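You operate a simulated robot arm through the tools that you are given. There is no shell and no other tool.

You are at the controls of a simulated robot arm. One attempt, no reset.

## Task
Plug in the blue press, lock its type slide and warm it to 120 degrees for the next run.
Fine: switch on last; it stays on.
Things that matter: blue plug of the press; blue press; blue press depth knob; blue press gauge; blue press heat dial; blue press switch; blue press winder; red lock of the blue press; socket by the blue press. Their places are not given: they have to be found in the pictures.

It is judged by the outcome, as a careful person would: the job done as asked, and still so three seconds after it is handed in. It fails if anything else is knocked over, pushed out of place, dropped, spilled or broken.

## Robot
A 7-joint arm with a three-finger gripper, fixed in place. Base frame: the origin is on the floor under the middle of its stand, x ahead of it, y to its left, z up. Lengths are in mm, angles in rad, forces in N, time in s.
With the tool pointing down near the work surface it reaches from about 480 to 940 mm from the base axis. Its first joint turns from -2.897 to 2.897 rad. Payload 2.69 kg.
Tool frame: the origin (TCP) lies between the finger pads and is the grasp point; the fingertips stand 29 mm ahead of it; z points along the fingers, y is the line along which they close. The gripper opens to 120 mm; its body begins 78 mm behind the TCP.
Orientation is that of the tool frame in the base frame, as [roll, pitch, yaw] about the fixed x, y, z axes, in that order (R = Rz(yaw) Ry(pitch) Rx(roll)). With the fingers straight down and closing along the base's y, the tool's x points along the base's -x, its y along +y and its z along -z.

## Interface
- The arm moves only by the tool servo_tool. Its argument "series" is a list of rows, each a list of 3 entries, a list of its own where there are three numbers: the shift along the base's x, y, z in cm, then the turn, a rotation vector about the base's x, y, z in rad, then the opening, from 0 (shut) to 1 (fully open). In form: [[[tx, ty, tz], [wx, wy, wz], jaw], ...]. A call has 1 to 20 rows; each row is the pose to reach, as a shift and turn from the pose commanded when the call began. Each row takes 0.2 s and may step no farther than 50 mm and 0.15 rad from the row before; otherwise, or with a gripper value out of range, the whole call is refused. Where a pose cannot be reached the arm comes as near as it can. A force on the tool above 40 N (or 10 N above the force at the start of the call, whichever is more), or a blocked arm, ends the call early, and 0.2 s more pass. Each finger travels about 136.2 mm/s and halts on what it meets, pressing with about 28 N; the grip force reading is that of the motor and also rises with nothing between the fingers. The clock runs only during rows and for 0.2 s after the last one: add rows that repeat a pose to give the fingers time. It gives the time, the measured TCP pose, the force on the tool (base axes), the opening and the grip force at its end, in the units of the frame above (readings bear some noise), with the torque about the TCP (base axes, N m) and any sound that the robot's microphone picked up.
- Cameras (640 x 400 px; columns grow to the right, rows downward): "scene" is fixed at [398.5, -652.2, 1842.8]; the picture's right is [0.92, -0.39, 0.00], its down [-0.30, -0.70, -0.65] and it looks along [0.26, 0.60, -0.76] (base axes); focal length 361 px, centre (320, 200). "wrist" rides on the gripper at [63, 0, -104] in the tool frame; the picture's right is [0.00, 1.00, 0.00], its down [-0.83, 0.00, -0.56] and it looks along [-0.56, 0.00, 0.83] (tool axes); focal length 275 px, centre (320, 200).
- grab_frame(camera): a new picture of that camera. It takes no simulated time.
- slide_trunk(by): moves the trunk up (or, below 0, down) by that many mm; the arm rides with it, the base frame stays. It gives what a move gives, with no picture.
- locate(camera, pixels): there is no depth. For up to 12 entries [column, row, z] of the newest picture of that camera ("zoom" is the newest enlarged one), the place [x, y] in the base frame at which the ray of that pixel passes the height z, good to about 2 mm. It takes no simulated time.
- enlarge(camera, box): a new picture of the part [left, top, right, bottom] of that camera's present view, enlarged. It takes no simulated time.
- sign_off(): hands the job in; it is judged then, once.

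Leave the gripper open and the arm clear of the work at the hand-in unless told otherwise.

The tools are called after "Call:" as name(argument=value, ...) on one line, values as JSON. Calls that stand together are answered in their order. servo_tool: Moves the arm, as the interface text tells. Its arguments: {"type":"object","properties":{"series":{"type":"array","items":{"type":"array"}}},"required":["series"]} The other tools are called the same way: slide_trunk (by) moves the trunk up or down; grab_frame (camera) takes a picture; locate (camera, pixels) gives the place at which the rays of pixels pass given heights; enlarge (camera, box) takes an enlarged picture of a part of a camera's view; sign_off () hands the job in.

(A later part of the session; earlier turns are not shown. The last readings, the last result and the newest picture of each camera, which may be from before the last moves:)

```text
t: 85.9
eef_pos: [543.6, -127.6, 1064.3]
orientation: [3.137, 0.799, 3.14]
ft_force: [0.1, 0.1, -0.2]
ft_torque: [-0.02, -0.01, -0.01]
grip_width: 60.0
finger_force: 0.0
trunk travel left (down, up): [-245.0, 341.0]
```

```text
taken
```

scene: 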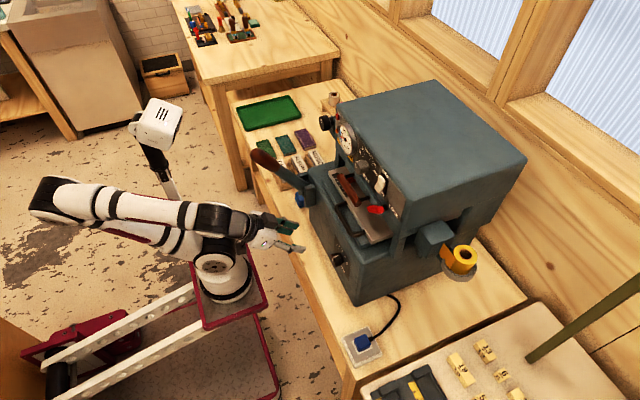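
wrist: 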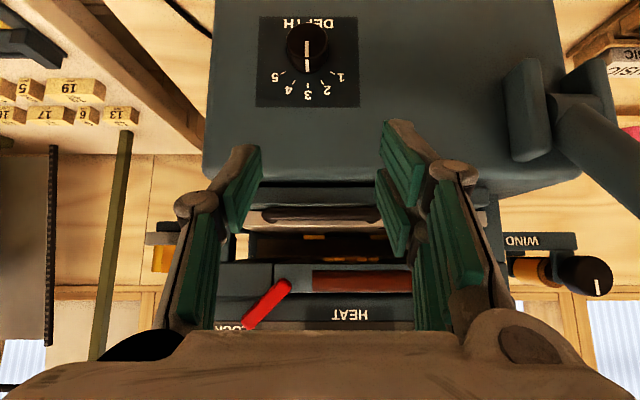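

The arm posture is now more level. I'll raise the hand in front of the dial: target about (624,-93,1210), tool horizontal, jaw at 0.5.

Call:
servo_tool(series=[[[0, 0.7, 4.5], [0, -0.14, 0], 0.5], [[0, 1.4, 9.0], [0, -0.28, 0], 0.5], [[1.5, 2.1, 12.5], [0, -0.42, 0], 0.5], [[4.0, 2.8, 14.6], [0, -0.56, 0], 0.5], [[6.5, 3.46, 14.6], [0, -0.7, 0], 0.5], [[8.0, 3.46, 14.6], [0, -0.772, 0], 0.5], [[8.0, 3.46, 14.6], [0, -0.772, 0], 0.5]])

Call:
grab_frame(camera="wrist")

Call:
grab_frame(camera="scene")

```text
t: 87.5
eef_pos: [623.0, -96.0, 1217.7]
orientation: [1.862, 1.569, 1.863]
ft_force: [-0.5, 0.4, 0.3]
ft_torque: [0.02, -0.01, -0.01]
grip_width: 60.1
finger_force: 0.0
out of reach, approached as far as the arm can: row 6, 7
trunk travel left (down, up): [-245.0, 341.0]
```

```text
taken
```

wrist: 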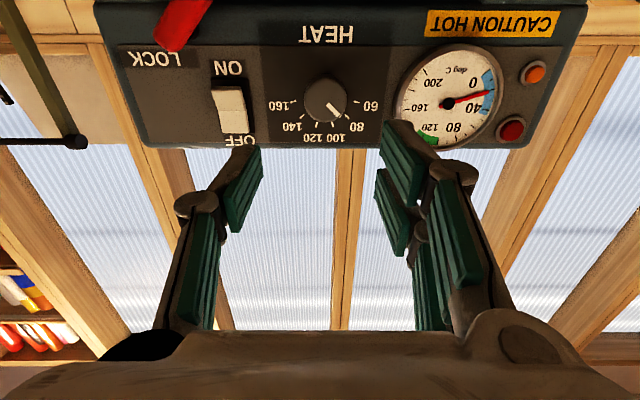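

```text
taken
```

scene: 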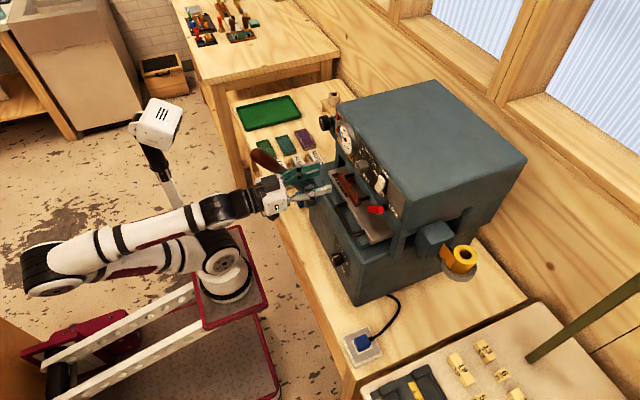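

The tool is horizontal at (623,-96,1218). The knob's face centre is at about y=-92, z=1211. I'll align to it and advance to x≈733 with the jaw at 60 mm around the knob.

Call:
servo_tool(series=[[[0, 0.35, -0.7], [0, 0, 0], 0.5], [[3.5, 0.35, -0.7], [0, 0, 0], 0.5], [[7.0, 0.35, -0.7], [0, 0, 0], 0.5], [[9.0, 0.35, -0.7], [0, 0, 0], 0.5], [[10.0, 0.35, -0.7], [0, 0, 0], 0.5], [[10.0, 0.35, -0.7], [0, 0, 0], 0.5]])

Call:
grab_frame(camera="wrist")

Call:
enlarge(camera="scene", box=[300, 120, 420, 230])

```text
t: 88.9
eef_pos: [724.0, -93.2, 1210.7]
orientation: [0.988, 1.569, 0.988]
ft_force: [0.0, -0.9, -1.2]
ft_torque: [-0.01, 0.01, 0.0]
grip_width: 60.0
finger_force: 0.0
out of reach, approached as far as the arm can: row 1
trunk travel left (down, up): [-245.0, 341.0]
```

```text
taken
```

wrist: 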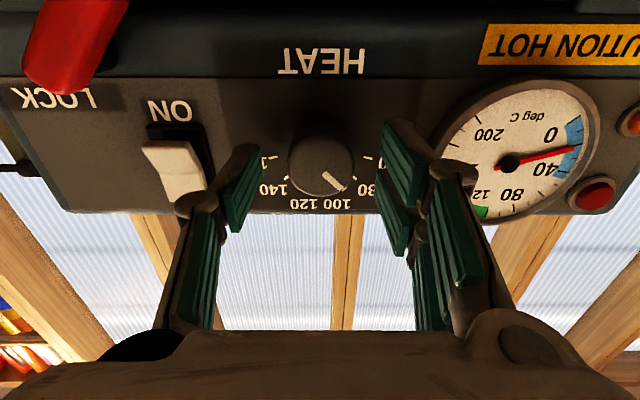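

```text
3.64 times, centred on (360, 175) of scene
```

zoom: 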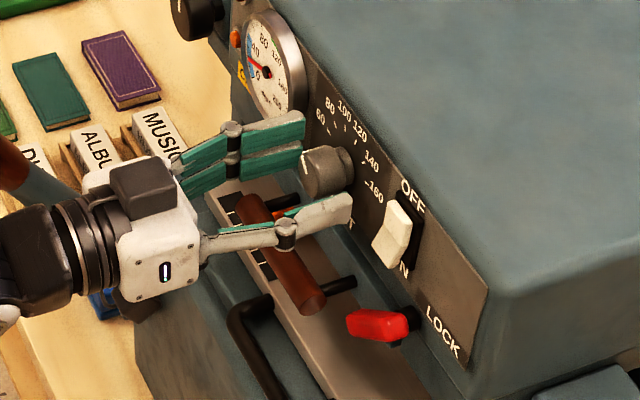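

The knob (320,165) is exactly on the tool axis. I'll advance 8 mm more and close on it.

Call:
servo_tool(series=[[[0.4, 0, 0], [0, 0, 0], 0.5], [[0.8, 0, 0], [0, 0, 0], 0.5], [[0.8, 0, 0], [0, 0, 0], 0], [[0.8, 0, 0], [0, 0, 0], 0], [[0.8, 0, 0], [0, 0, 0], 0]])

Call:
enlarge(camera="wrist", box=[240, 100, 400, 240])

```text
t: 90.1
eef_pos: [731.8, -92.5, 1210.9]
orientation: [-0.526, 1.57, -0.525]
ft_force: [-2.1, 7.2, -1.4]
ft_torque: [0.02, 0.13, 0.61]
grip_width: 33.0
finger_force: 44.5
trunk travel left (down, up): [-245.0, 341.0]
```

```text
2.86 times, centred on (320, 170) of wrist
```

zoom: 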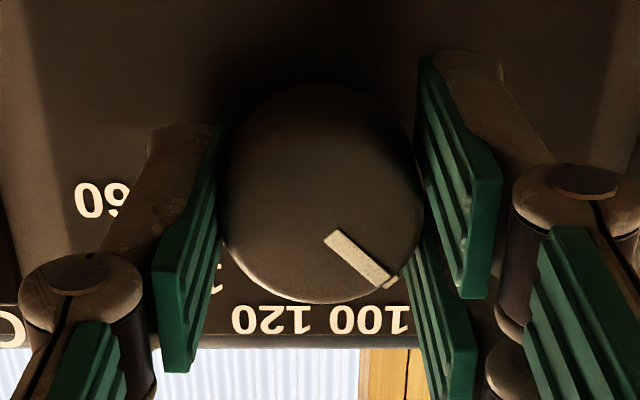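

Gripped at 33 mm. I'll turn the knob clockwise as read (+x rotation) by 0.5 rad first and check.

Call:
servo_tool(series=[[[0, 0, 0], [0.1, 0, 0], 0], [[0, 0, 0], [0.2, 0, 0], 0], [[0, 0, 0], [0.3, 0, 0], 0], [[0, 0, 0], [0.4, 0, 0], 0], [[0, 0, 0], [0.5, 0, 0], 0], [[0, 0, 0], [0.5, 0, 0], 0]])

Call:
enlarge(camera="wrist", box=[240, 100, 400, 240])

Call:
enlarge(camera="scene", box=[310, 130, 410, 220])

```text
t: 91.5
eef_pos: [731.3, -92.5, 1210.9]
orientation: [1.573, 1.069, 1.576]
ft_force: [-4.4, 10.2, -14.1]
ft_torque: [0.03, -0.26, 0.23]
grip_width: 32.7
finger_force: 45.3
trunk travel left (down, up): [-245.0, 341.0]
```

```text
2.86 times, centred on (320, 170) of wrist
```

zoom: 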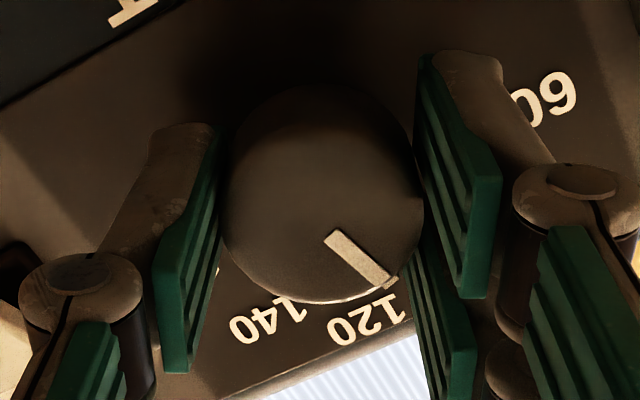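

```text
4.44 times, centred on (360, 175) of scene
```

zoom: 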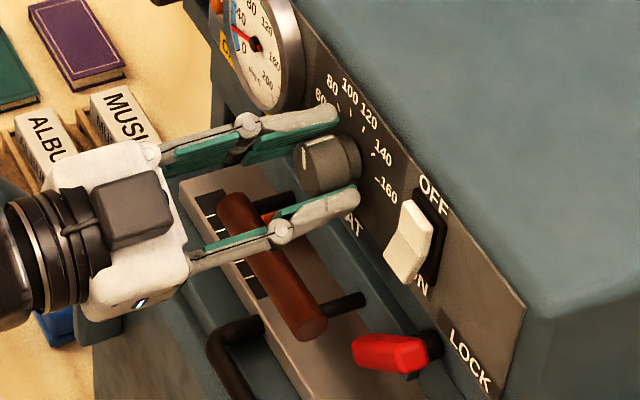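

The knob turns with the grip (pointer unchanged relative to the fingers). I'll continue to 1.047 rad total, easing the TCP slightly (+1 mm y, -1 mm z) to relieve side load.

Call:
servo_tool(series=[[[0, 0.05, -0.05], [0.1, 0, 0], 0], [[0, 0.1, -0.1], [0.2, 0, 0], 0], [[0, 0.1, -0.1], [0.3, 0, 0], 0], [[0, 0.1, -0.1], [0.42, 0, 0], 0], [[0, 0.1, -0.1], [0.547, 0, 0], 0], [[0, 0.1, -0.1], [0.547, 0, 0], 0]])

Call:
enlarge(camera="wrist", box=[240, 100, 400, 240])

Call:
enlarge(camera="scene", box=[310, 130, 410, 220])

```text
t: 92.9
eef_pos: [730.6, -92.9, 1210.9]
orientation: [1.569, 0.52, 1.569]
ft_force: [-24.0, 0.5, -19.0]
ft_torque: [-0.02, 0.26, -0.13]
grip_width: 32.5
finger_force: 44.6
trunk travel left (down, up): [-245.0, 341.0]
```

```text
2.86 times, centred on (320, 170) of wrist
```

zoom: 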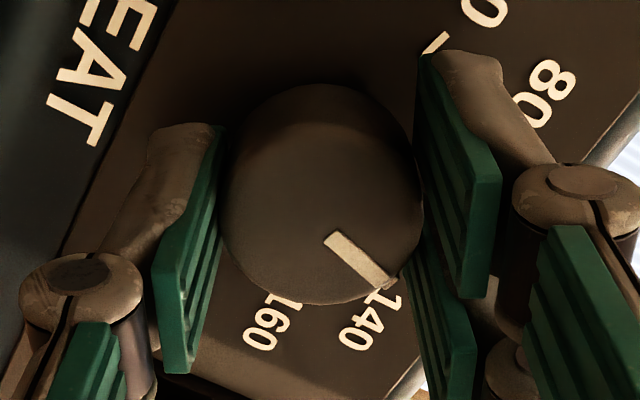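

```text
4.44 times, centred on (360, 175) of scene
```

zoom: 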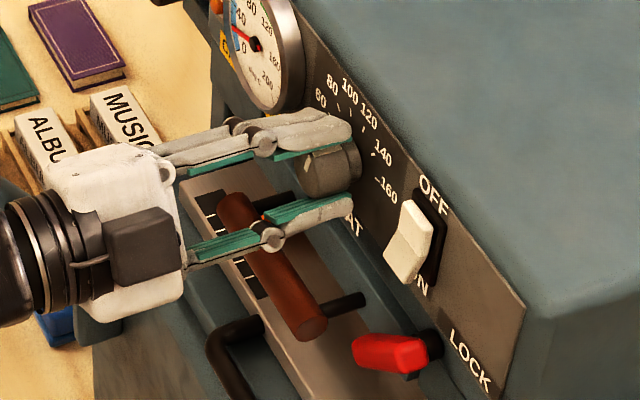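

Rotated 60° in all: the labels in the hand's view have shifted by 40 degrees, so the pointer should be at 120. I'll open the jaw, pull back along -x, and look.

Call:
servo_tool(series=[[[0, 0, 0], [0, 0, 0], 0.2], [[0, 0, 0], [0, 0, 0], 0.5], [[0, 0, 0], [0, 0, 0], 0.5], [[-3, 0, 0], [0, 0, 0], 0.5], [[-7, 0, 0], [0, 0, 0], 0.5], [[-9, 0, 0], [-0.1, 0, 0], 0.5], [[-9, 0, 0], [-0.1, 0, 0], 0.5]])

Call:
grab_frame(camera="wrist")

Call:
enlarge(camera="scene", box=[330, 130, 410, 210])

```text
t: 94.5
eef_pos: [642.4, -91.2, 1215.0]
orientation: [1.571, 0.622, 1.576]
ft_force: [-0.8, -0.3, 0.4]
ft_torque: [0.0, -0.02, 0.0]
grip_width: 60.0
finger_force: 0.0
out of reach, approached as far as the arm can: row 6, 7
trunk travel left (down, up): [-245.0, 341.0]
```

```text
taken
```

wrist: 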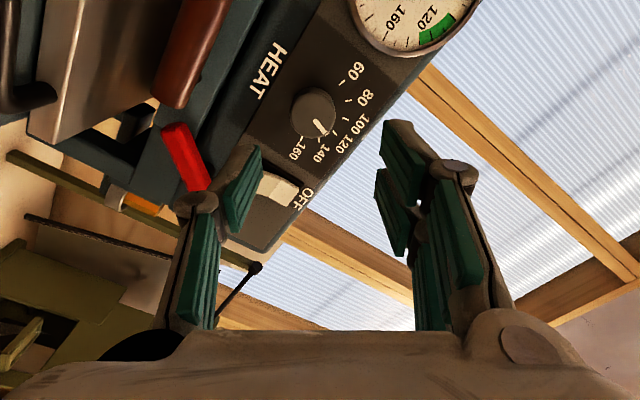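

```text
5.00 times, centred on (370, 170) of scene
```

zoom: 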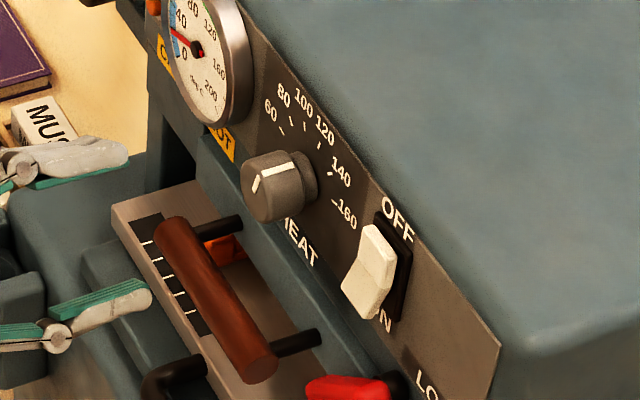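

Call:
enlarge(camera="wrist", box=[260, 50, 400, 180])

```text
3.08 times, centred on (330, 115) of wrist
```

zoom: 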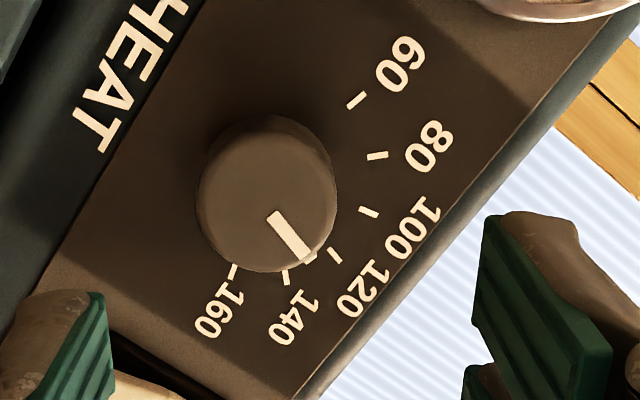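

The pointer lies near 120 in this view. I'll zoom in more to read the exact angle.

Call:
enlarge(camera="wrist", box=[285, 80, 355, 140])

Call:
enlarge(camera="scene", box=[345, 140, 385, 175])

```text
6.67 times, centred on (320, 110) of wrist
```

zoom: 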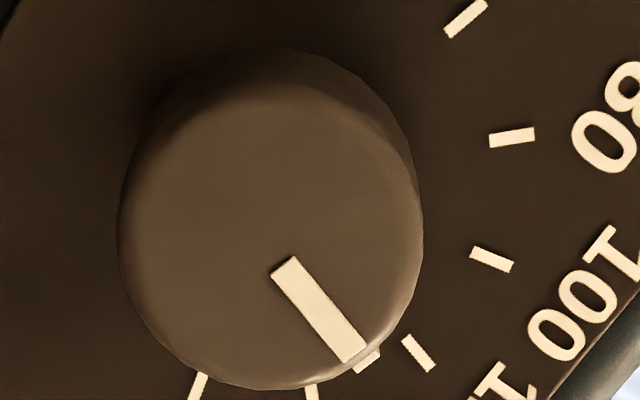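

```text
11.43 times, centred on (365, 158) of scene
```

zoom: 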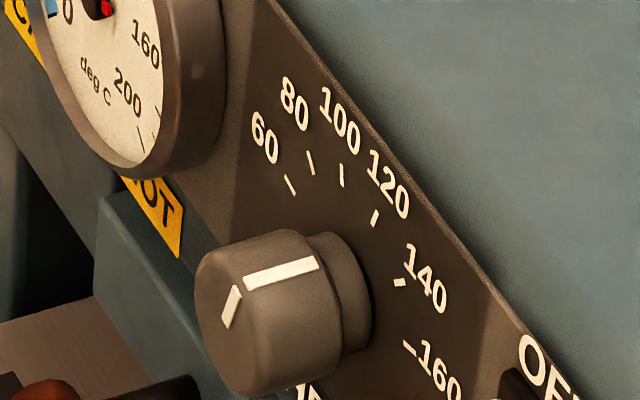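

The pointer reads roughly 117–119 by this oblique view. I'll roll the hand back level to get a straighter look.

Call:
servo_tool(series=[[[0.5, 0, 0], [-0.14, 0, 0], 0.5], [[1.0, 0, 0], [-0.28, 0, 0], 0.5], [[1.0, 0, 0], [-0.42, 0, 0], 0.5], [[1.0, 0, 0], [-0.56, 0, 0], 0.5], [[1.0, 0, 0], [-0.7, 0, 0], 0.5], [[1.0, 0, 0], [-0.84, 0, 0], 0.5], [[1.0, 0, 0], [-0.947, 0, 0], 0.5], [[1.0, 0, 0], [-0.947, 0, 0], 0.5]])

Call:
grab_frame(camera="wrist")

Call:
enlarge(camera="wrist", box=[260, 70, 400, 180])

```text
t: 96.3
eef_pos: [652.5, -92.7, 1215.7]
orientation: [-1.241, 1.571, -1.238]
ft_force: [-0.4, 0.3, 0.5]
ft_torque: [0.01, 0.03, 0.0]
grip_width: 60.2
finger_force: 0.0
trunk travel left (down, up): [-245.0, 341.0]
```

```text
taken
```

wrist: 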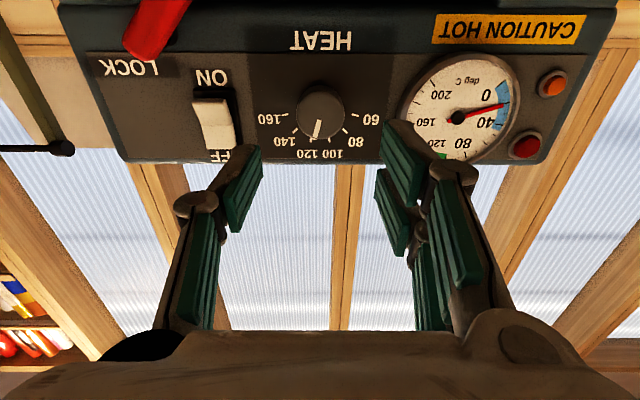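

```text
3.64 times, centred on (330, 125) of wrist
```

zoom: 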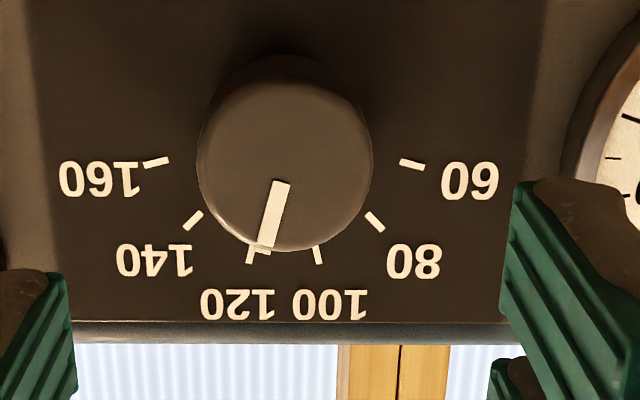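

Frontal reading: the pointer is at 14.5° past the middle, right on the 120 mark (119.7). Next, the switch, last. Its ON half is at about (752,-173,1211). I'll shut the jaw and position in front of it at about (652,-170,1199).

Call:
servo_tool(series=[[[0, -2.0, -0.4], [0, 0, 0], 0.2], [[0, -4.5, -1.0], [0, 0, 0], 0], [[0, -7.7, -1.65], [0, 0, 0], 0], [[0, -7.7, -1.65], [0, 0, 0], 0], [[2.5, -7.7, -1.65], [0, 0, 0], 0], [[2.5, -7.7, -1.65], [0, 0, 0], 0]])

Call:
grab_frame(camera="wrist")

Call:
enlarge(camera="scene", box=[310, 130, 410, 220])

```text
t: 97.7
eef_pos: [675.7, -170.8, 1197.5]
orientation: [1.307, 1.57, 1.309]
ft_force: [-0.4, -0.1, -0.2]
ft_torque: [-0.03, 0.0, 0.01]
grip_width: 0.0
finger_force: 27.8
trunk travel left (down, up): [-245.0, 341.0]
```

```text
taken
```

wrist: 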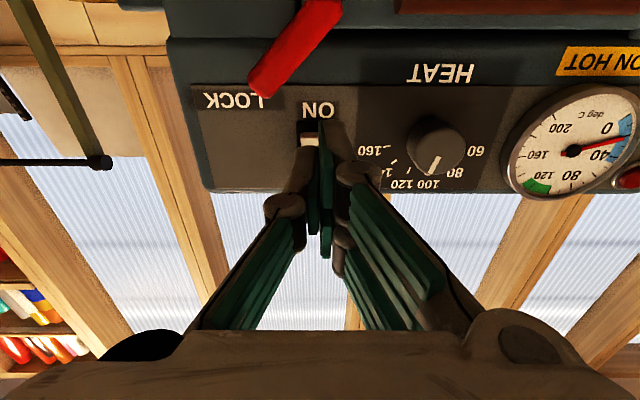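

```text
4.44 times, centred on (360, 175) of scene
```

zoom: 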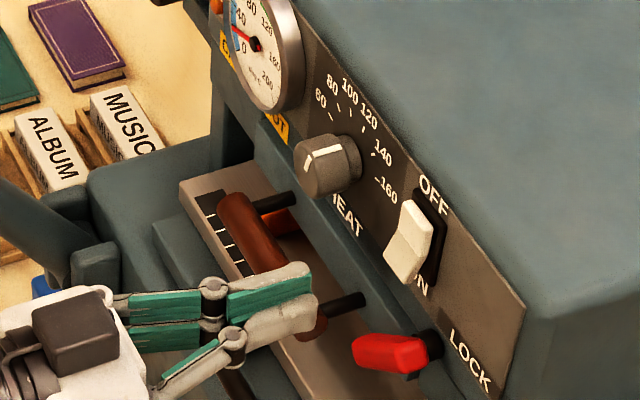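

The tips line up with the ON half of the switch. I'll advance slowly in +x and press it.

Call:
servo_tool(series=[[[2.0, 0, 0], [0, 0, 0], 0], [[3.6, 0, 0], [0, 0, 0], 0], [[4.2, 0, 0], [0, 0, 0], 0], [[4.5, 0, 0], [0, 0, 0], 0], [[4.8, 0, 0], [0, 0, 0], 0], [[5.1, 0, 0], [0, 0, 0], 0], [[5.3, 0, 0], [0, 0, 0], 0], [[5.5, 0, 0], [0, 0, 0], 0], [[5.5, 0, 0], [0, 0, 0], 0]])

Call:
enlarge(camera="scene", box=[340, 150, 410, 220])

Call:
grab_frame(camera="wrist")

```text
t: 99.7
eef_pos: [731.2, -170.3, 1197.9]
orientation: [1.098, 1.568, 1.101]
ft_force: [-28.5, 3.5, -3.7]
ft_torque: [-0.12, -0.42, 0.13]
grip_width: 5.9
finger_force: 28.0
trunk travel left (down, up): [-245.0, 341.0]
heard: click
```

```text
5.71 times, centred on (375, 185) of scene
```

zoom: 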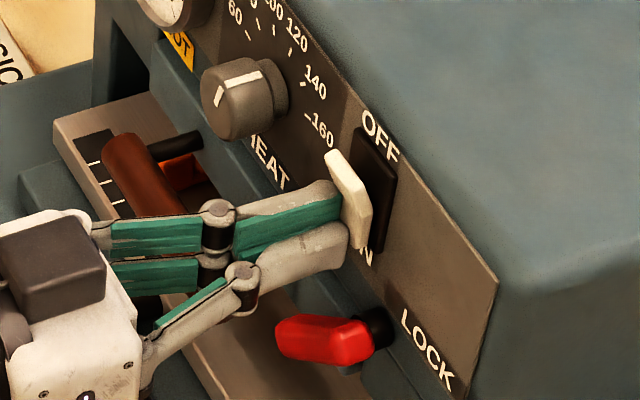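

```text
taken
```

wrist: 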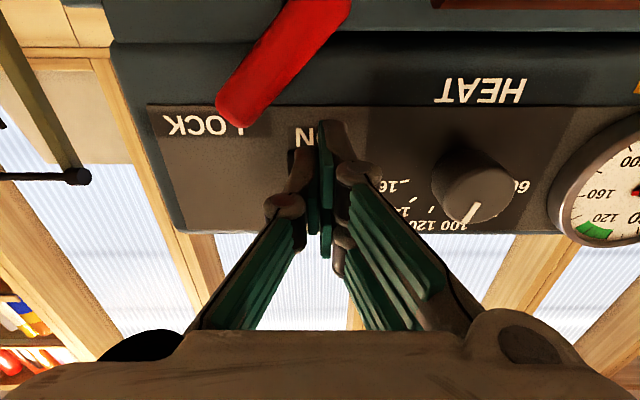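

Heard a click: the OFF half now stands proud, so the switch is ON. I'll back away along -x and watch the gauge.

Call:
servo_tool(series=[[[-1.5, 0, 0], [0, 0, 0], 0], [[-4.5, 0, 0], [0, 0, 0], 0], [[-6.0, 0, 0], [0, 0, 0], 0.3], [[-6.0, 0, 0], [0, 0, 0], 0.3]])

Call:
grab_frame(camera="wrist")

Call:
enlarge(camera="scene", box=[325, 110, 405, 190])

```text
t: 100.7
eef_pos: [673.3, -171.7, 1199.8]
orientation: [1.427, 1.57, 1.43]
ft_force: [-0.2, -0.5, -0.7]
ft_torque: [0.03, 0.0, 0.03]
grip_width: 35.9
finger_force: 0.1
trunk travel left (down, up): [-245.0, 341.0]
```

```text
taken
```

wrist: 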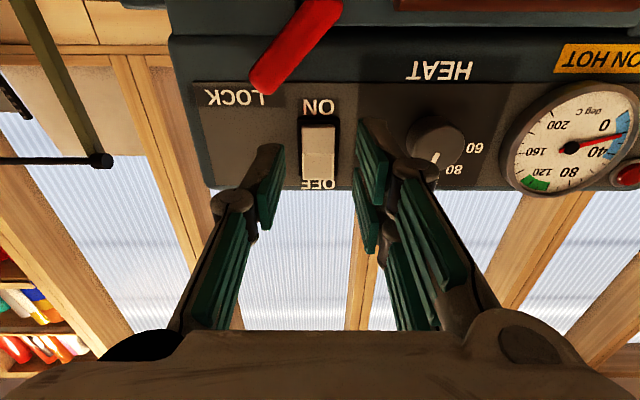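

```text
5.00 times, centred on (365, 150) of scene
```

zoom: 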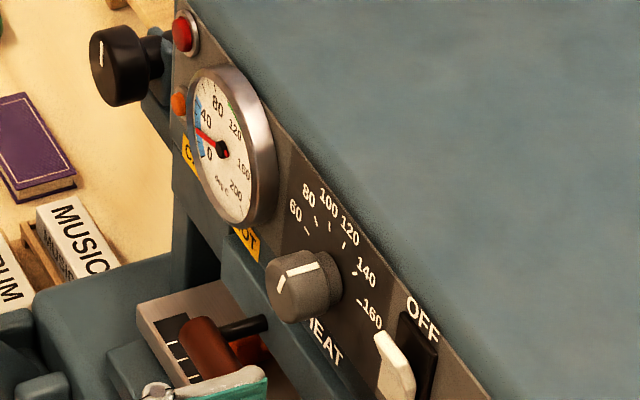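

The gauge still reads ~20 and no lamp is lit one second after switching on. I'll move to y≈-60 to see the gauge squarely, waiting a few seconds on the way.

Call:
servo_tool(series=[[[-1.5, 2.0, 0.5], [0, 0, 0], 0.3], [[-1.5, 5.5, 1.5], [0, 0, 0], 0.3], [[-1.5, 9.0, 1.5], [0, 0, 0], 0.3], [[-1.5, 11.0, 1.5], [0, 0, 0], 0.3], [[-1.5, 11.0, 1.5], [0, 0, 0], 0.3], [[-1.5, 11.0, 1.5], [0, 0, 0], 0.3], [[-1.5, 11.0, 1.5], [0, 0, 0], 0.3], [[-1.5, 11.0, 1.5], [0, 0, 0], 0.3], [[-1.5, 11.0, 1.5], [0, 0, 0], 0.3], [[-1.5, 11.0, 1.5], [0, 0, 0], 0.3], [[-1.5, 11.0, 1.5], [0, 0, 0], 0.3], [[-1.5, 11.0, 1.5], [0, 0, 0], 0.3]])

Call:
grab_frame(camera="wrist")

Call:
enlarge(camera="wrist", box=[270, 40, 470, 180])

```text
t: 103.3
eef_pos: [661.9, -61.1, 1218.9]
orientation: [2.299, 1.568, 2.301]
ft_force: [0.5, 0.2, -0.1]
ft_torque: [0.0, 0.01, 0.0]
grip_width: 36.0
finger_force: 0.0
out of reach, approached as far as the arm can: row 3, 4, 5, 6, 7, 8, 9, 10, 11, 12
trunk travel left (down, up): [-245.0, 341.0]
```

```text
taken
```

wrist: 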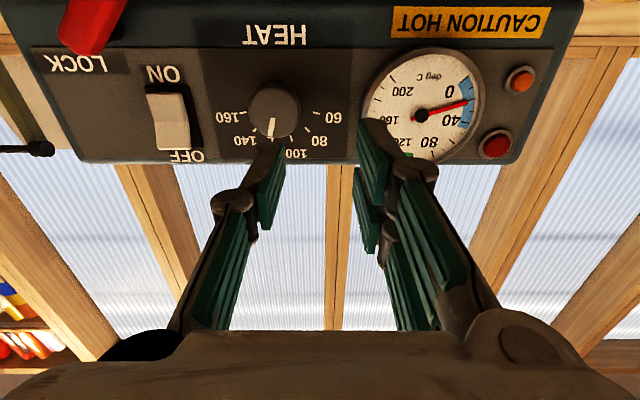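

```text
2.86 times, centred on (370, 110) of wrist
```

zoom: 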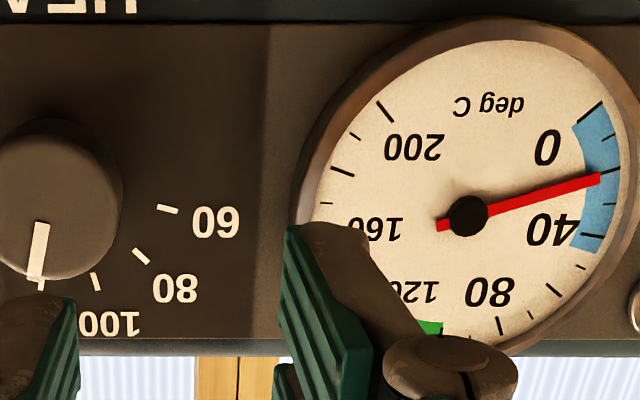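

Needle still on the 20 tick 3.5 s after switching on. I'll wait 4 s more and compare.

Call:
servo_tool(series=[[[0, 0, 0], [0, 0, 0], 0.3], [[0, 0, 0], [0, 0, 0], 0.3], [[0, 0, 0], [0, 0, 0], 0.3], [[0, 0, 0], [0, 0, 0], 0.3], [[0, 0, 0], [0, 0, 0], 0.3], [[0, 0, 0], [0, 0, 0], 0.3], [[0, 0, 0], [0, 0, 0], 0.3], [[0, 0, 0], [0, 0, 0], 0.3], [[0, 0, 0], [0, 0, 0], 0.3], [[0, 0, 0], [0, 0, 0], 0.3], [[0, 0, 0], [0, 0, 0], 0.3], [[0, 0, 0], [0, 0, 0], 0.3], [[0, 0, 0], [0, 0, 0], 0.3], [[0, 0, 0], [0, 0, 0], 0.3], [[0, 0, 0], [0, 0, 0], 0.3], [[0, 0, 0], [0, 0, 0], 0.3], [[0, 0, 0], [0, 0, 0], 0.3], [[0, 0, 0], [0, 0, 0], 0.3], [[0, 0, 0], [0, 0, 0], 0.3], [[0, 0, 0], [0, 0, 0], 0.3]])

Call:
enlarge(camera="wrist", box=[350, 40, 530, 170])

Call:
enlarge(camera="scene", box=[330, 300, 400, 370])

```text
t: 107.5
eef_pos: [662.1, -61.5, 1218.1]
orientation: [2.232, 1.569, 2.233]
ft_force: [0.0, -0.5, -0.1]
ft_torque: [0.02, 0.01, 0.0]
grip_width: 36.0
finger_force: 0.1
trunk travel left (down, up): [-245.0, 341.0]
```

```text
3.08 times, centred on (440, 105) of wrist
```

zoom: 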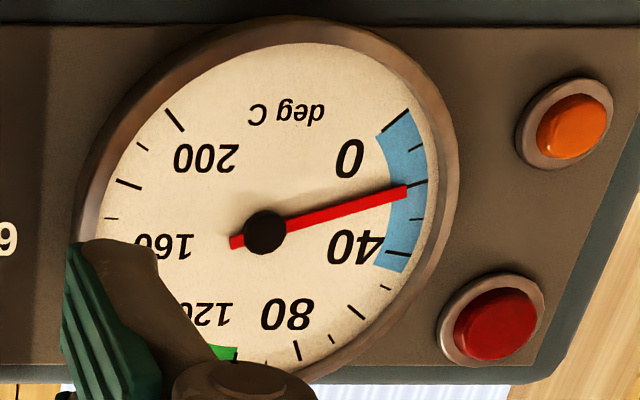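

```text
5.71 times, centred on (365, 335) of scene
```

zoom: 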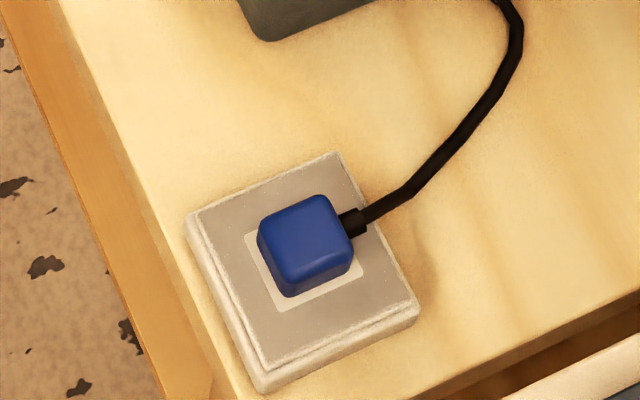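

The needle has not moved at all in 7 s, so the press has no power: the plug can't be properly in. I'll switch it back OFF first (so that switching on remains the last step). Closed fingers go in front of the OFF half at about (662,-170,1245).

Call:
servo_tool(series=[[[0.8, -3.0, 0.5], [0, 0, 0], 0], [[0.8, -6.5, 1.5], [0, 0, 0], 0], [[0.8, -9.5, 2.5], [0, 0, 0], 0], [[0.8, -10.85, 2.7], [0, 0, 0], 0], [[3.0, -10.85, 2.7], [0, 0, 0], 0], [[3.0, -10.85, 2.7], [0, 0, 0], 0]])

Call:
grab_frame(camera="wrist")

Call:
enlarge(camera="scene", box=[310, 130, 410, 220])

```text
t: 108.9
eef_pos: [688.0, -169.9, 1249.1]
orientation: [1.566, 1.569, 1.57]
ft_force: [0.1, 0.5, -0.7]
ft_torque: [0.01, 0.03, 0.04]
grip_width: 0.1
finger_force: 27.9
trunk travel left (down, up): [-245.0, 341.0]
```

```text
taken
```

wrist: 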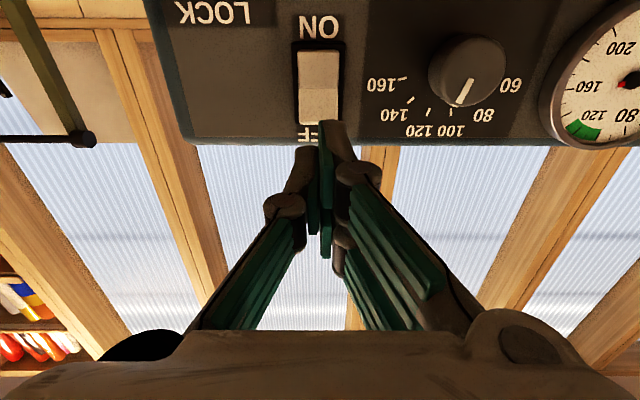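

```text
4.44 times, centred on (360, 175) of scene
```

zoom: 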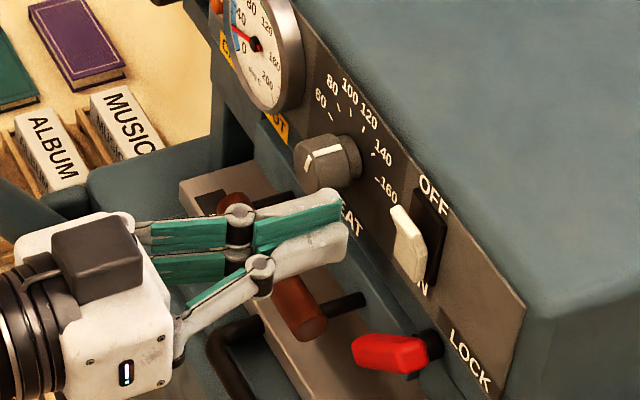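

The switch spans z≈1204–1244, so I'll drop 6 mm and push its OFF end in.

Call:
servo_tool(series=[[[0.5, 0, -0.6], [0, 0, 0], 0], [[2.0, 0, -0.6], [0, 0, 0], 0], [[2.8, 0, -0.6], [0, 0, 0], 0], [[3.2, 0, -0.6], [0, 0, 0], 0], [[3.5, 0, -0.6], [0, 0, 0], 0], [[3.8, 0, -0.6], [0, 0, 0], 0], [[4.1, 0, -0.6], [0, 0, 0], 0], [[4.3, 0, -0.6], [0, 0, 0], 0], [[4.5, 0, -0.6], [0, 0, 0], 0]])

Call:
enlarge(camera="scene", box=[340, 150, 410, 220])

```text
t: 110.8
eef_pos: [730.4, -169.6, 1241.8]
orientation: [1.447, 1.569, 1.448]
ft_force: [-29.5, 4.0, 1.7]
ft_torque: [0.05, 0.51, 0.18]
grip_width: 5.9
finger_force: 29.0
trunk travel left (down, up): [-245.0, 341.0]
heard: click
stopped in row 9: the force on the tool passed its limit at 44 N (the readings are from after the stop); the commanded pose is now the measured one
```

```text
5.71 times, centred on (375, 185) of scene
```

zoom: 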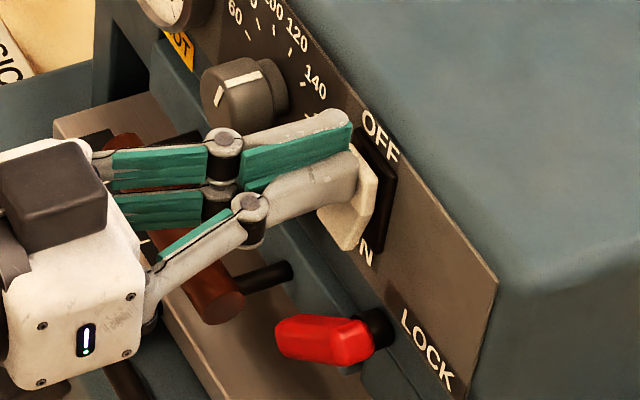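

Click: it's OFF again. Now back to the plug: I'll retreat, turn the tool downward and go to about (570,-365,960), then lower the trunk 50 mm.

Call:
servo_tool(series=[[[-3, 0, 0.5], [0, 0, 0], 0], [[-6.5, -1, 1.5], [0, 0.1, 0], 0.2], [[-10, -3, 2], [0, 0.24, 0], 0.3], [[-13, -6, 2], [0, 0.38, 0], 0.5], [[-15, -9.5, 2], [0, 0.52, 0], 0.5], [[-17, -13, 0], [0, 0.66, 0], 0.5], [[-18, -16.5, -2.5], [0, 0.8, 0], 0.5], [[-18, -19.5, -6], [0, 0.94, 0], 0.5], [[-18, -19.5, -10.5], [0, 1.08, 0], 0.5], [[-18, -19.5, -15], [0, 1.22, 0], 0.5], [[-18, -19.5, -19.5], [0, 1.36, 0], 0.5], [[-18, -19.5, -24], [0, 1.5, 0], 0.5], [[-16, -19.5, -28], [0, 1.571, 0], 0.5], [[-16, -19.5, -28], [0, 1.571, 0], 0.5]])

Call:
grab_frame(camera="wrist")

Call:
grab_frame(camera="scene")

```text
t: 113.8
eef_pos: [576.8, -367.0, 959.3]
orientation: [3.14, -0.003, 3.138]
ft_force: [0.2, -0.2, -0.8]
ft_torque: [0.01, 0.0, -0.01]
grip_width: 59.8
finger_force: 0.0
trunk travel left (down, up): [-245.0, 341.0]
```

```text
taken
```

wrist: 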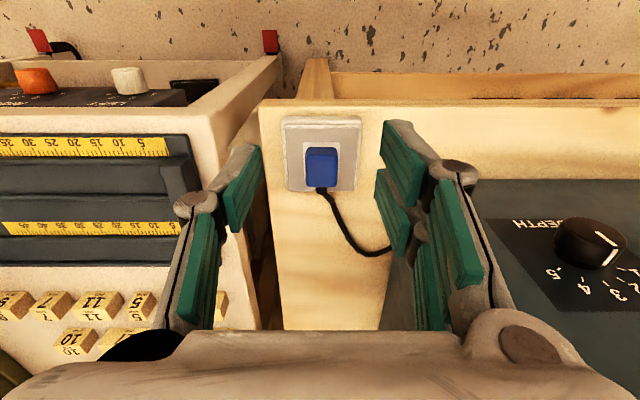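

```text
taken
```

scene: 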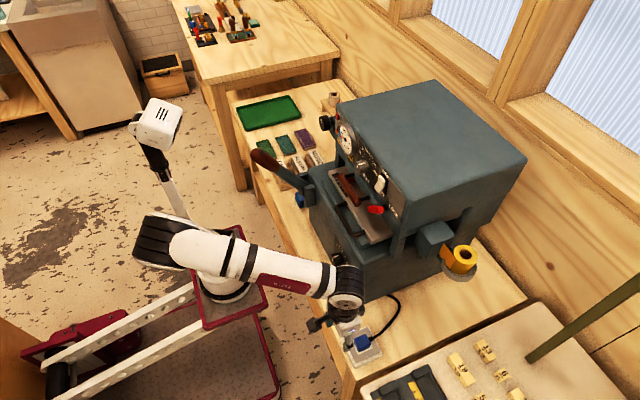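

Both switch clicks were audible, but the plug never clicked. I want to compare how the plug stands on the socket versus on the table. First a look at it now on the socket from above, then I'll grip it.

Call:
servo_tool(series=[[[3.0, 0.2, -2.0], [0, 0, 0], 0.5], [[6.5, 0.2, -5.0], [0, 0, 0], 0.5], [[8.0, 0.2, -8.0], [0, 0, 0], 0.5], [[8.0, 0.2, -11.5], [0, 0, 0], 0.5], [[8.0, 0.2, -11.5], [0, 0, 0], 0.5]])

Call:
enlarge(camera="wrist", box=[220, 40, 420, 240])

```text
t: 115.0
eef_pos: [655.1, -361.8, 843.4]
orientation: [3.141, -0.001, 3.139]
ft_force: [-0.2, -0.1, 0.6]
ft_torque: [-0.02, -0.01, -0.03]
grip_width: 59.9
finger_force: 0.1
trunk travel left (down, up): [-245.0, 341.0]
```

```text
2.00 times, centred on (320, 140) of wrist
```

zoom: 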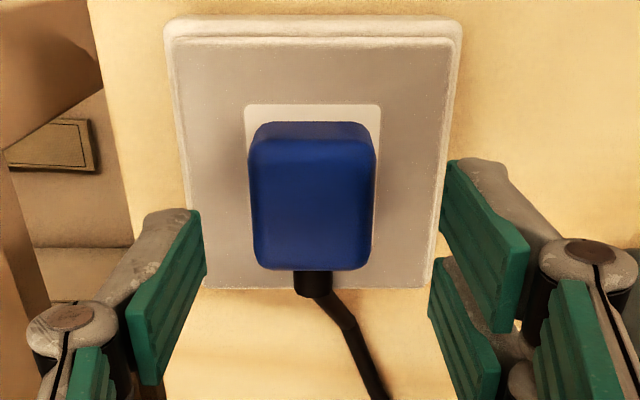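

Plug and patch are still aligned. I'll grip it and lift gently 6 mm to test whether it is held by the socket.

Call:
servo_tool(series=[[[0, -0.22, -1.5], [0, 0, 0], 0.5], [[0, -0.22, -3.0], [0, 0, 0], 0.5], [[0, -0.22, -3.6], [0, 0, 0], 0.5], [[0, -0.22, -3.6], [0, 0, 0], 0], [[0, -0.22, -3.6], [0, 0, 0], 0], [[0, -0.22, -3.6], [0, 0, 0], 0], [[0, -0.22, -3.3], [0, 0, 0], 0], [[0, -0.22, -3.0], [0, 0, 0], 0], [[0, -0.22, -3.0], [0, 0, 0], 0]])

Call:
enlarge(camera="wrist", box=[220, 40, 420, 240])

Call:
enlarge(camera="scene", box=[345, 320, 390, 360])

```text
t: 117.0
eef_pos: [653.9, -365.8, 813.6]
orientation: [3.14, -0.001, 3.138]
ft_force: [-0.5, -0.3, -0.5]
ft_torque: [-0.01, 0.01, -0.01]
grip_width: 35.4
finger_force: 28.3
trunk travel left (down, up): [-245.0, 341.0]
```

```text
2.00 times, centred on (320, 140) of wrist
```

zoom: 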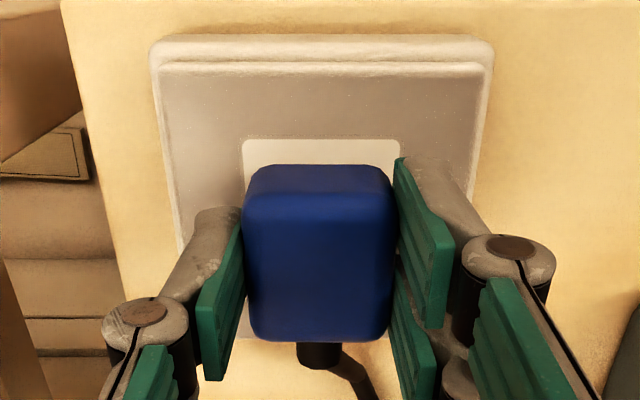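

```text
10.00 times, centred on (368, 340) of scene
```

zoom: 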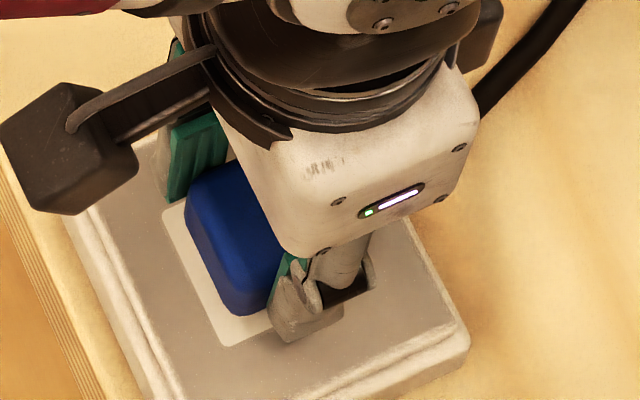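

It lifts freely, so it isn't held. With this higher grip the plug's lower 7 mm stick out past the fingertips, so I'll repeat the tilted view to look for any short pins underneath.

Call:
servo_tool(series=[[[-0.5, 0, 1.5], [0, 0, 0], 0], [[-1.5, -0.3, 3.0], [-0.12, 0, 0], 0], [[-2.5, -0.6, 4.0], [-0.24, 0, 0], 0], [[-3.5, -0.9, 4.5], [-0.36, 0, 0], 0], [[-4.5, -1.2, 5.0], [-0.48, 0, 0], 0], [[-5.0, -1.5, 5.0], [-0.6, 0, 0], 0], [[-5.0, -1.6, 5.0], [-0.73, 0, 0], 0], [[-5.0, -1.6, 5.0], [-0.86, 0, 0], 0], [[-5.0, -1.6, 5.0], [-0.97, 0, 0], 0], [[-5.0, -1.6, 5.0], [-0.97, 0, 0], 0]])

Call:
enlarge(camera="scene", box=[335, 330, 371, 362])

Call:
enlarge(camera="scene", box=[320, 310, 390, 370])

```text
t: 119.2
eef_pos: [601.8, -380.4, 863.9]
orientation: [-2.173, 0.001, 3.137]
ft_force: [0.3, -1.1, -0.9]
ft_torque: [-0.05, 0.01, -0.02]
grip_width: 35.6
finger_force: 27.9
trunk travel left (down, up): [-245.0, 341.0]
```

```text
12.50 times, centred on (353, 346) of scene
```

zoom: 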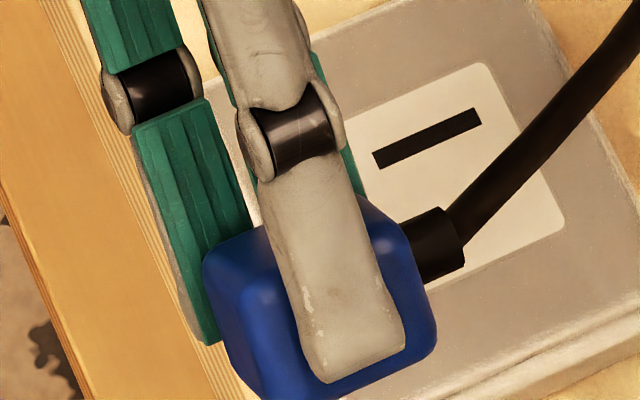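

```text
6.67 times, centred on (355, 340) of scene
```

zoom: 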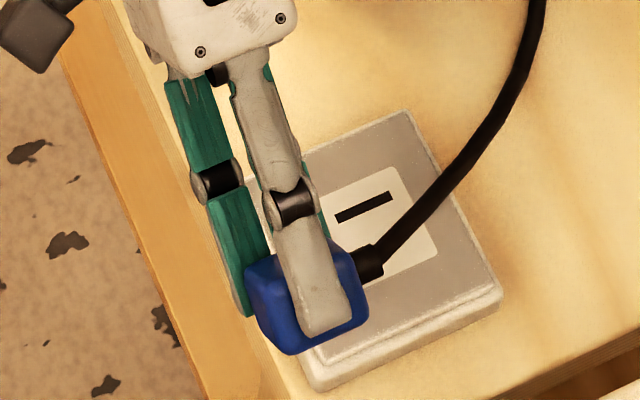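

The underside is plain and smooth — no pins at all. The mating face may then be the one opposite the cable (plug set upright, cable on top). Before planning that, I'll locate the table's front edge.

Call:
locate(camera="zoom", pixels=[[150, 150, 736], [200, 262, 736], [240, 350, 736], [128, 150, 736], [180, 262, 736]])

Call:
enlarge(camera="scene", box=[300, 270, 380, 380])

```text
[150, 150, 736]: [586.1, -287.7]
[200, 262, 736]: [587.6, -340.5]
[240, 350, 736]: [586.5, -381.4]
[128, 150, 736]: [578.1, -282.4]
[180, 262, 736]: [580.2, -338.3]
```

```text
3.64 times, centred on (340, 325) of scene
```

zoom: 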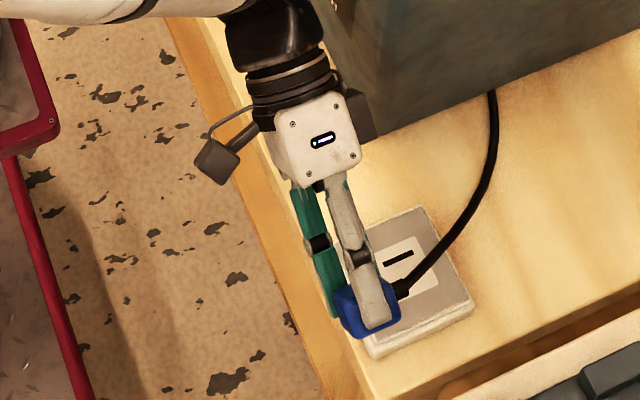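

The table edge is at x≈586. To settle whether the plug has hidden feet or pins, I'll set it back on the bare table near (750,-366), then compare its top height there with the table by touch. First I'll return the hand upright above that spot.

Call:
servo_tool(series=[[[0.5, 0.3, 0], [0.12, 0, 0], 0], [[1.5, 0.6, 0], [0.24, 0, 0], 0], [[2.5, 0.9, 0], [0.36, 0, 0], 0], [[3.5, 1.2, 0], [0.48, 0, 0], 0], [[4.5, 1.4, 0], [0.6, 0, 0], 0], [[6.5, 1.4, 0], [0.73, 0, 0], 0], [[9.0, 1.4, 0], [0.86, 0, 0], 0], [[11.5, 1.4, 0], [0.97, 0, 0], 0], [[14.8, 1.4, 0], [0.97, 0, 0], 0], [[14.8, 1.4, 0], [0.97, 0, 0], 0]])

Call:
grab_frame(camera="wrist")

```text
t: 121.4
eef_pos: [751.4, -369.8, 864.7]
orientation: [3.139, -0.004, 3.139]
ft_force: [-0.2, -1.2, -1.2]
ft_torque: [0.02, -0.01, -0.01]
grip_width: 35.1
finger_force: 28.0
trunk travel left (down, up): [-245.0, 341.0]
```

```text
taken
```

wrist: 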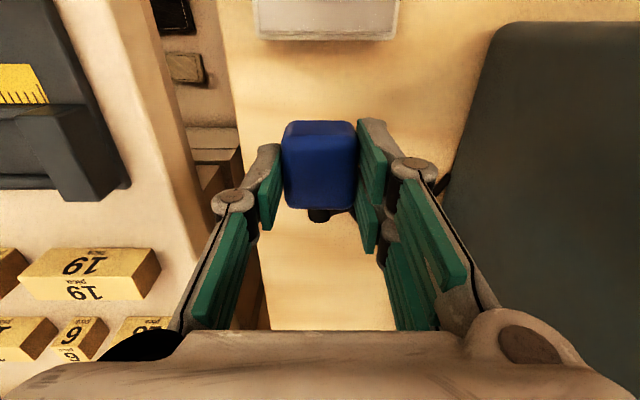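

I'll lower it to the table in small steps until light contact.

Call:
servo_tool(series=[[[0, 0, -4], [0, 0, 0], 0], [[0, 0, -7.5], [0, 0, 0], 0], [[0, 0, -8.2], [0, 0, 0], 0], [[0, 0, -8.5], [0, 0, 0], 0], [[0, 0, -8.7], [0, 0, 0], 0], [[0, 0, -8.9], [0, 0, 0], 0], [[0, 0, -8.9], [0, 0, 0], 0]])

Call:
enlarge(camera="wrist", box=[260, 80, 380, 240])

```text
t: 123.0
eef_pos: [751.0, -368.4, 776.1]
orientation: [3.139, -0.002, 3.139]
ft_force: [-2.1, -1.5, 9.2]
ft_torque: [-0.14, -0.1, -0.02]
grip_width: 35.2
finger_force: 28.2
trunk travel left (down, up): [-245.0, 341.0]
```

```text
2.50 times, centred on (320, 160) of wrist
```

zoom: 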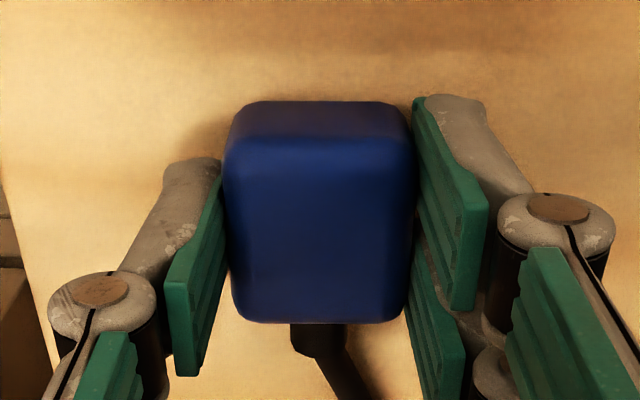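

Contact again at the same relative height as on the socket, so the plug has no feet or pins: it's the same plain block on both. Before re-orienting it, I'll re-check the gauge in the scene view for any late response.

Call:
enlarge(camera="scene", box=[325, 112, 365, 152])

Call:
enlarge(camera="scene", box=[310, 100, 350, 140])

```text
10.00 times, centred on (345, 132) of scene
```

zoom: 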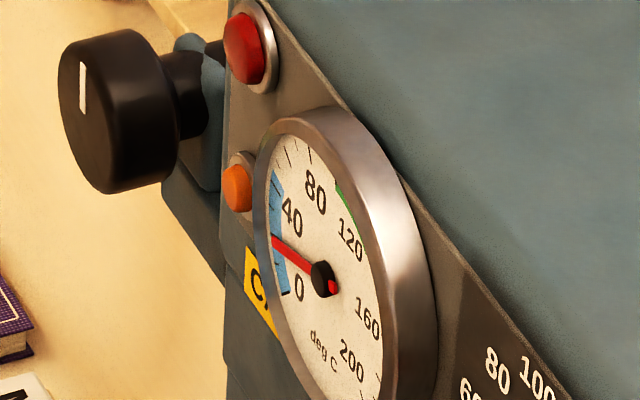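

```text
10.00 times, centred on (330, 120) of scene
```

zoom: 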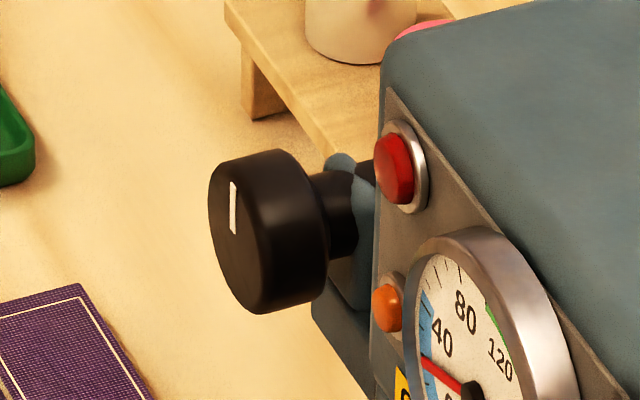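

Still 20, lamps unlit. I'll take a very close look at the plug's face opposite the cable (-x side, rows ~120–132) in the wrist view.

Call:
enlarge(camera="wrist", box=[275, 105, 365, 150])

```text
7.11 times, centred on (320, 128) of wrist
```

zoom: 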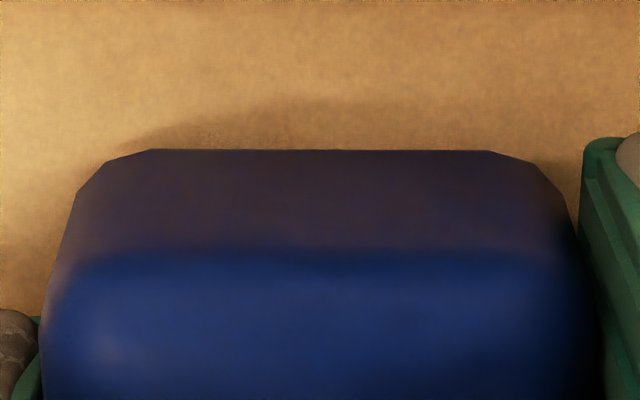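

The front face is plain too. I'll release the plug here and, with the empty hand, test whether the arm can hold the tool horizontal over the socket at about (633,-365,830), which an upright plug would need.

Call:
servo_tool(series=[[[0, 0, 0], [0, 0, 0], 0.3], [[0, 0, 0], [0, 0, 0], 0.5], [[0, 0, 4], [0, 0, 0], 0.5], [[-2, 0, 8], [0, 0, 0], 0.5], [[-6, 0.2, 10], [0, -0.14, 0], 0.5], [[-10, 0.3, 10], [0, -0.28, 0], 0.5], [[-11.8, 0.3, 10], [0, -0.42, 0], 0.3], [[-11.8, 0.3, 10], [0, -0.56, 0], 0.2], [[-11.8, 0.3, 10], [0, -0.7, 0], 0.1], [[-11.8, 0.3, 10], [0, -0.84, 0], 0.1], [[-11.8, 0.3, 10], [0, -0.98, 0], 0.1], [[-11.8, 0.3, 9], [0, -1.12, 0], 0.1], [[-11.8, 0.3, 8], [0, -1.26, 0], 0.1], [[-11.8, 0.3, 7], [0, -1.4, 0], 0.1], [[-11.8, 0.3, 6], [0, -1.5, 0], 0.1], [[-11.8, 0.3, 5.4], [0, -1.57, 0], 0.1], [[-11.8, 0.3, 5.4], [0, -1.57, 0], 0.1]])

Call:
grab_frame(camera="wrist")

Call:
grab_frame(camera="scene")

```text
t: 126.6
eef_pos: [631.6, -363.5, 829.4]
orientation: [2.104, 1.566, 2.106]
ft_force: [-0.7, 0.0, 0.5]
ft_torque: [0.0, 0.03, 0.0]
grip_width: 11.8
finger_force: 0.0
out of reach, approached as far as the arm can: row 14, 15, 16
trunk travel left (down, up): [-245.0, 341.0]
```

```text
taken
```

wrist: 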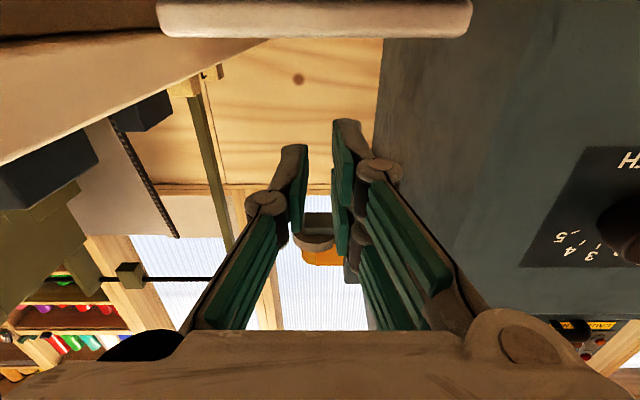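

```text
taken
```

scene: 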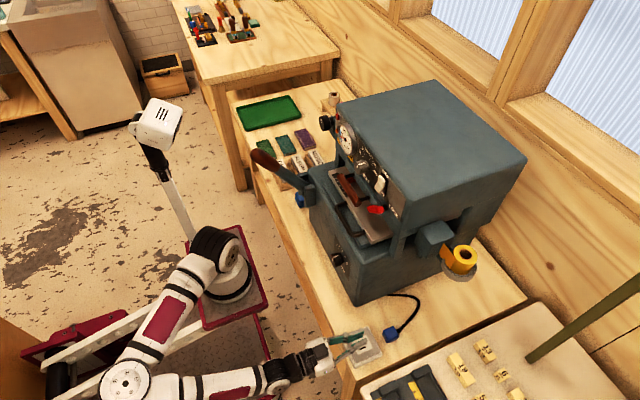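

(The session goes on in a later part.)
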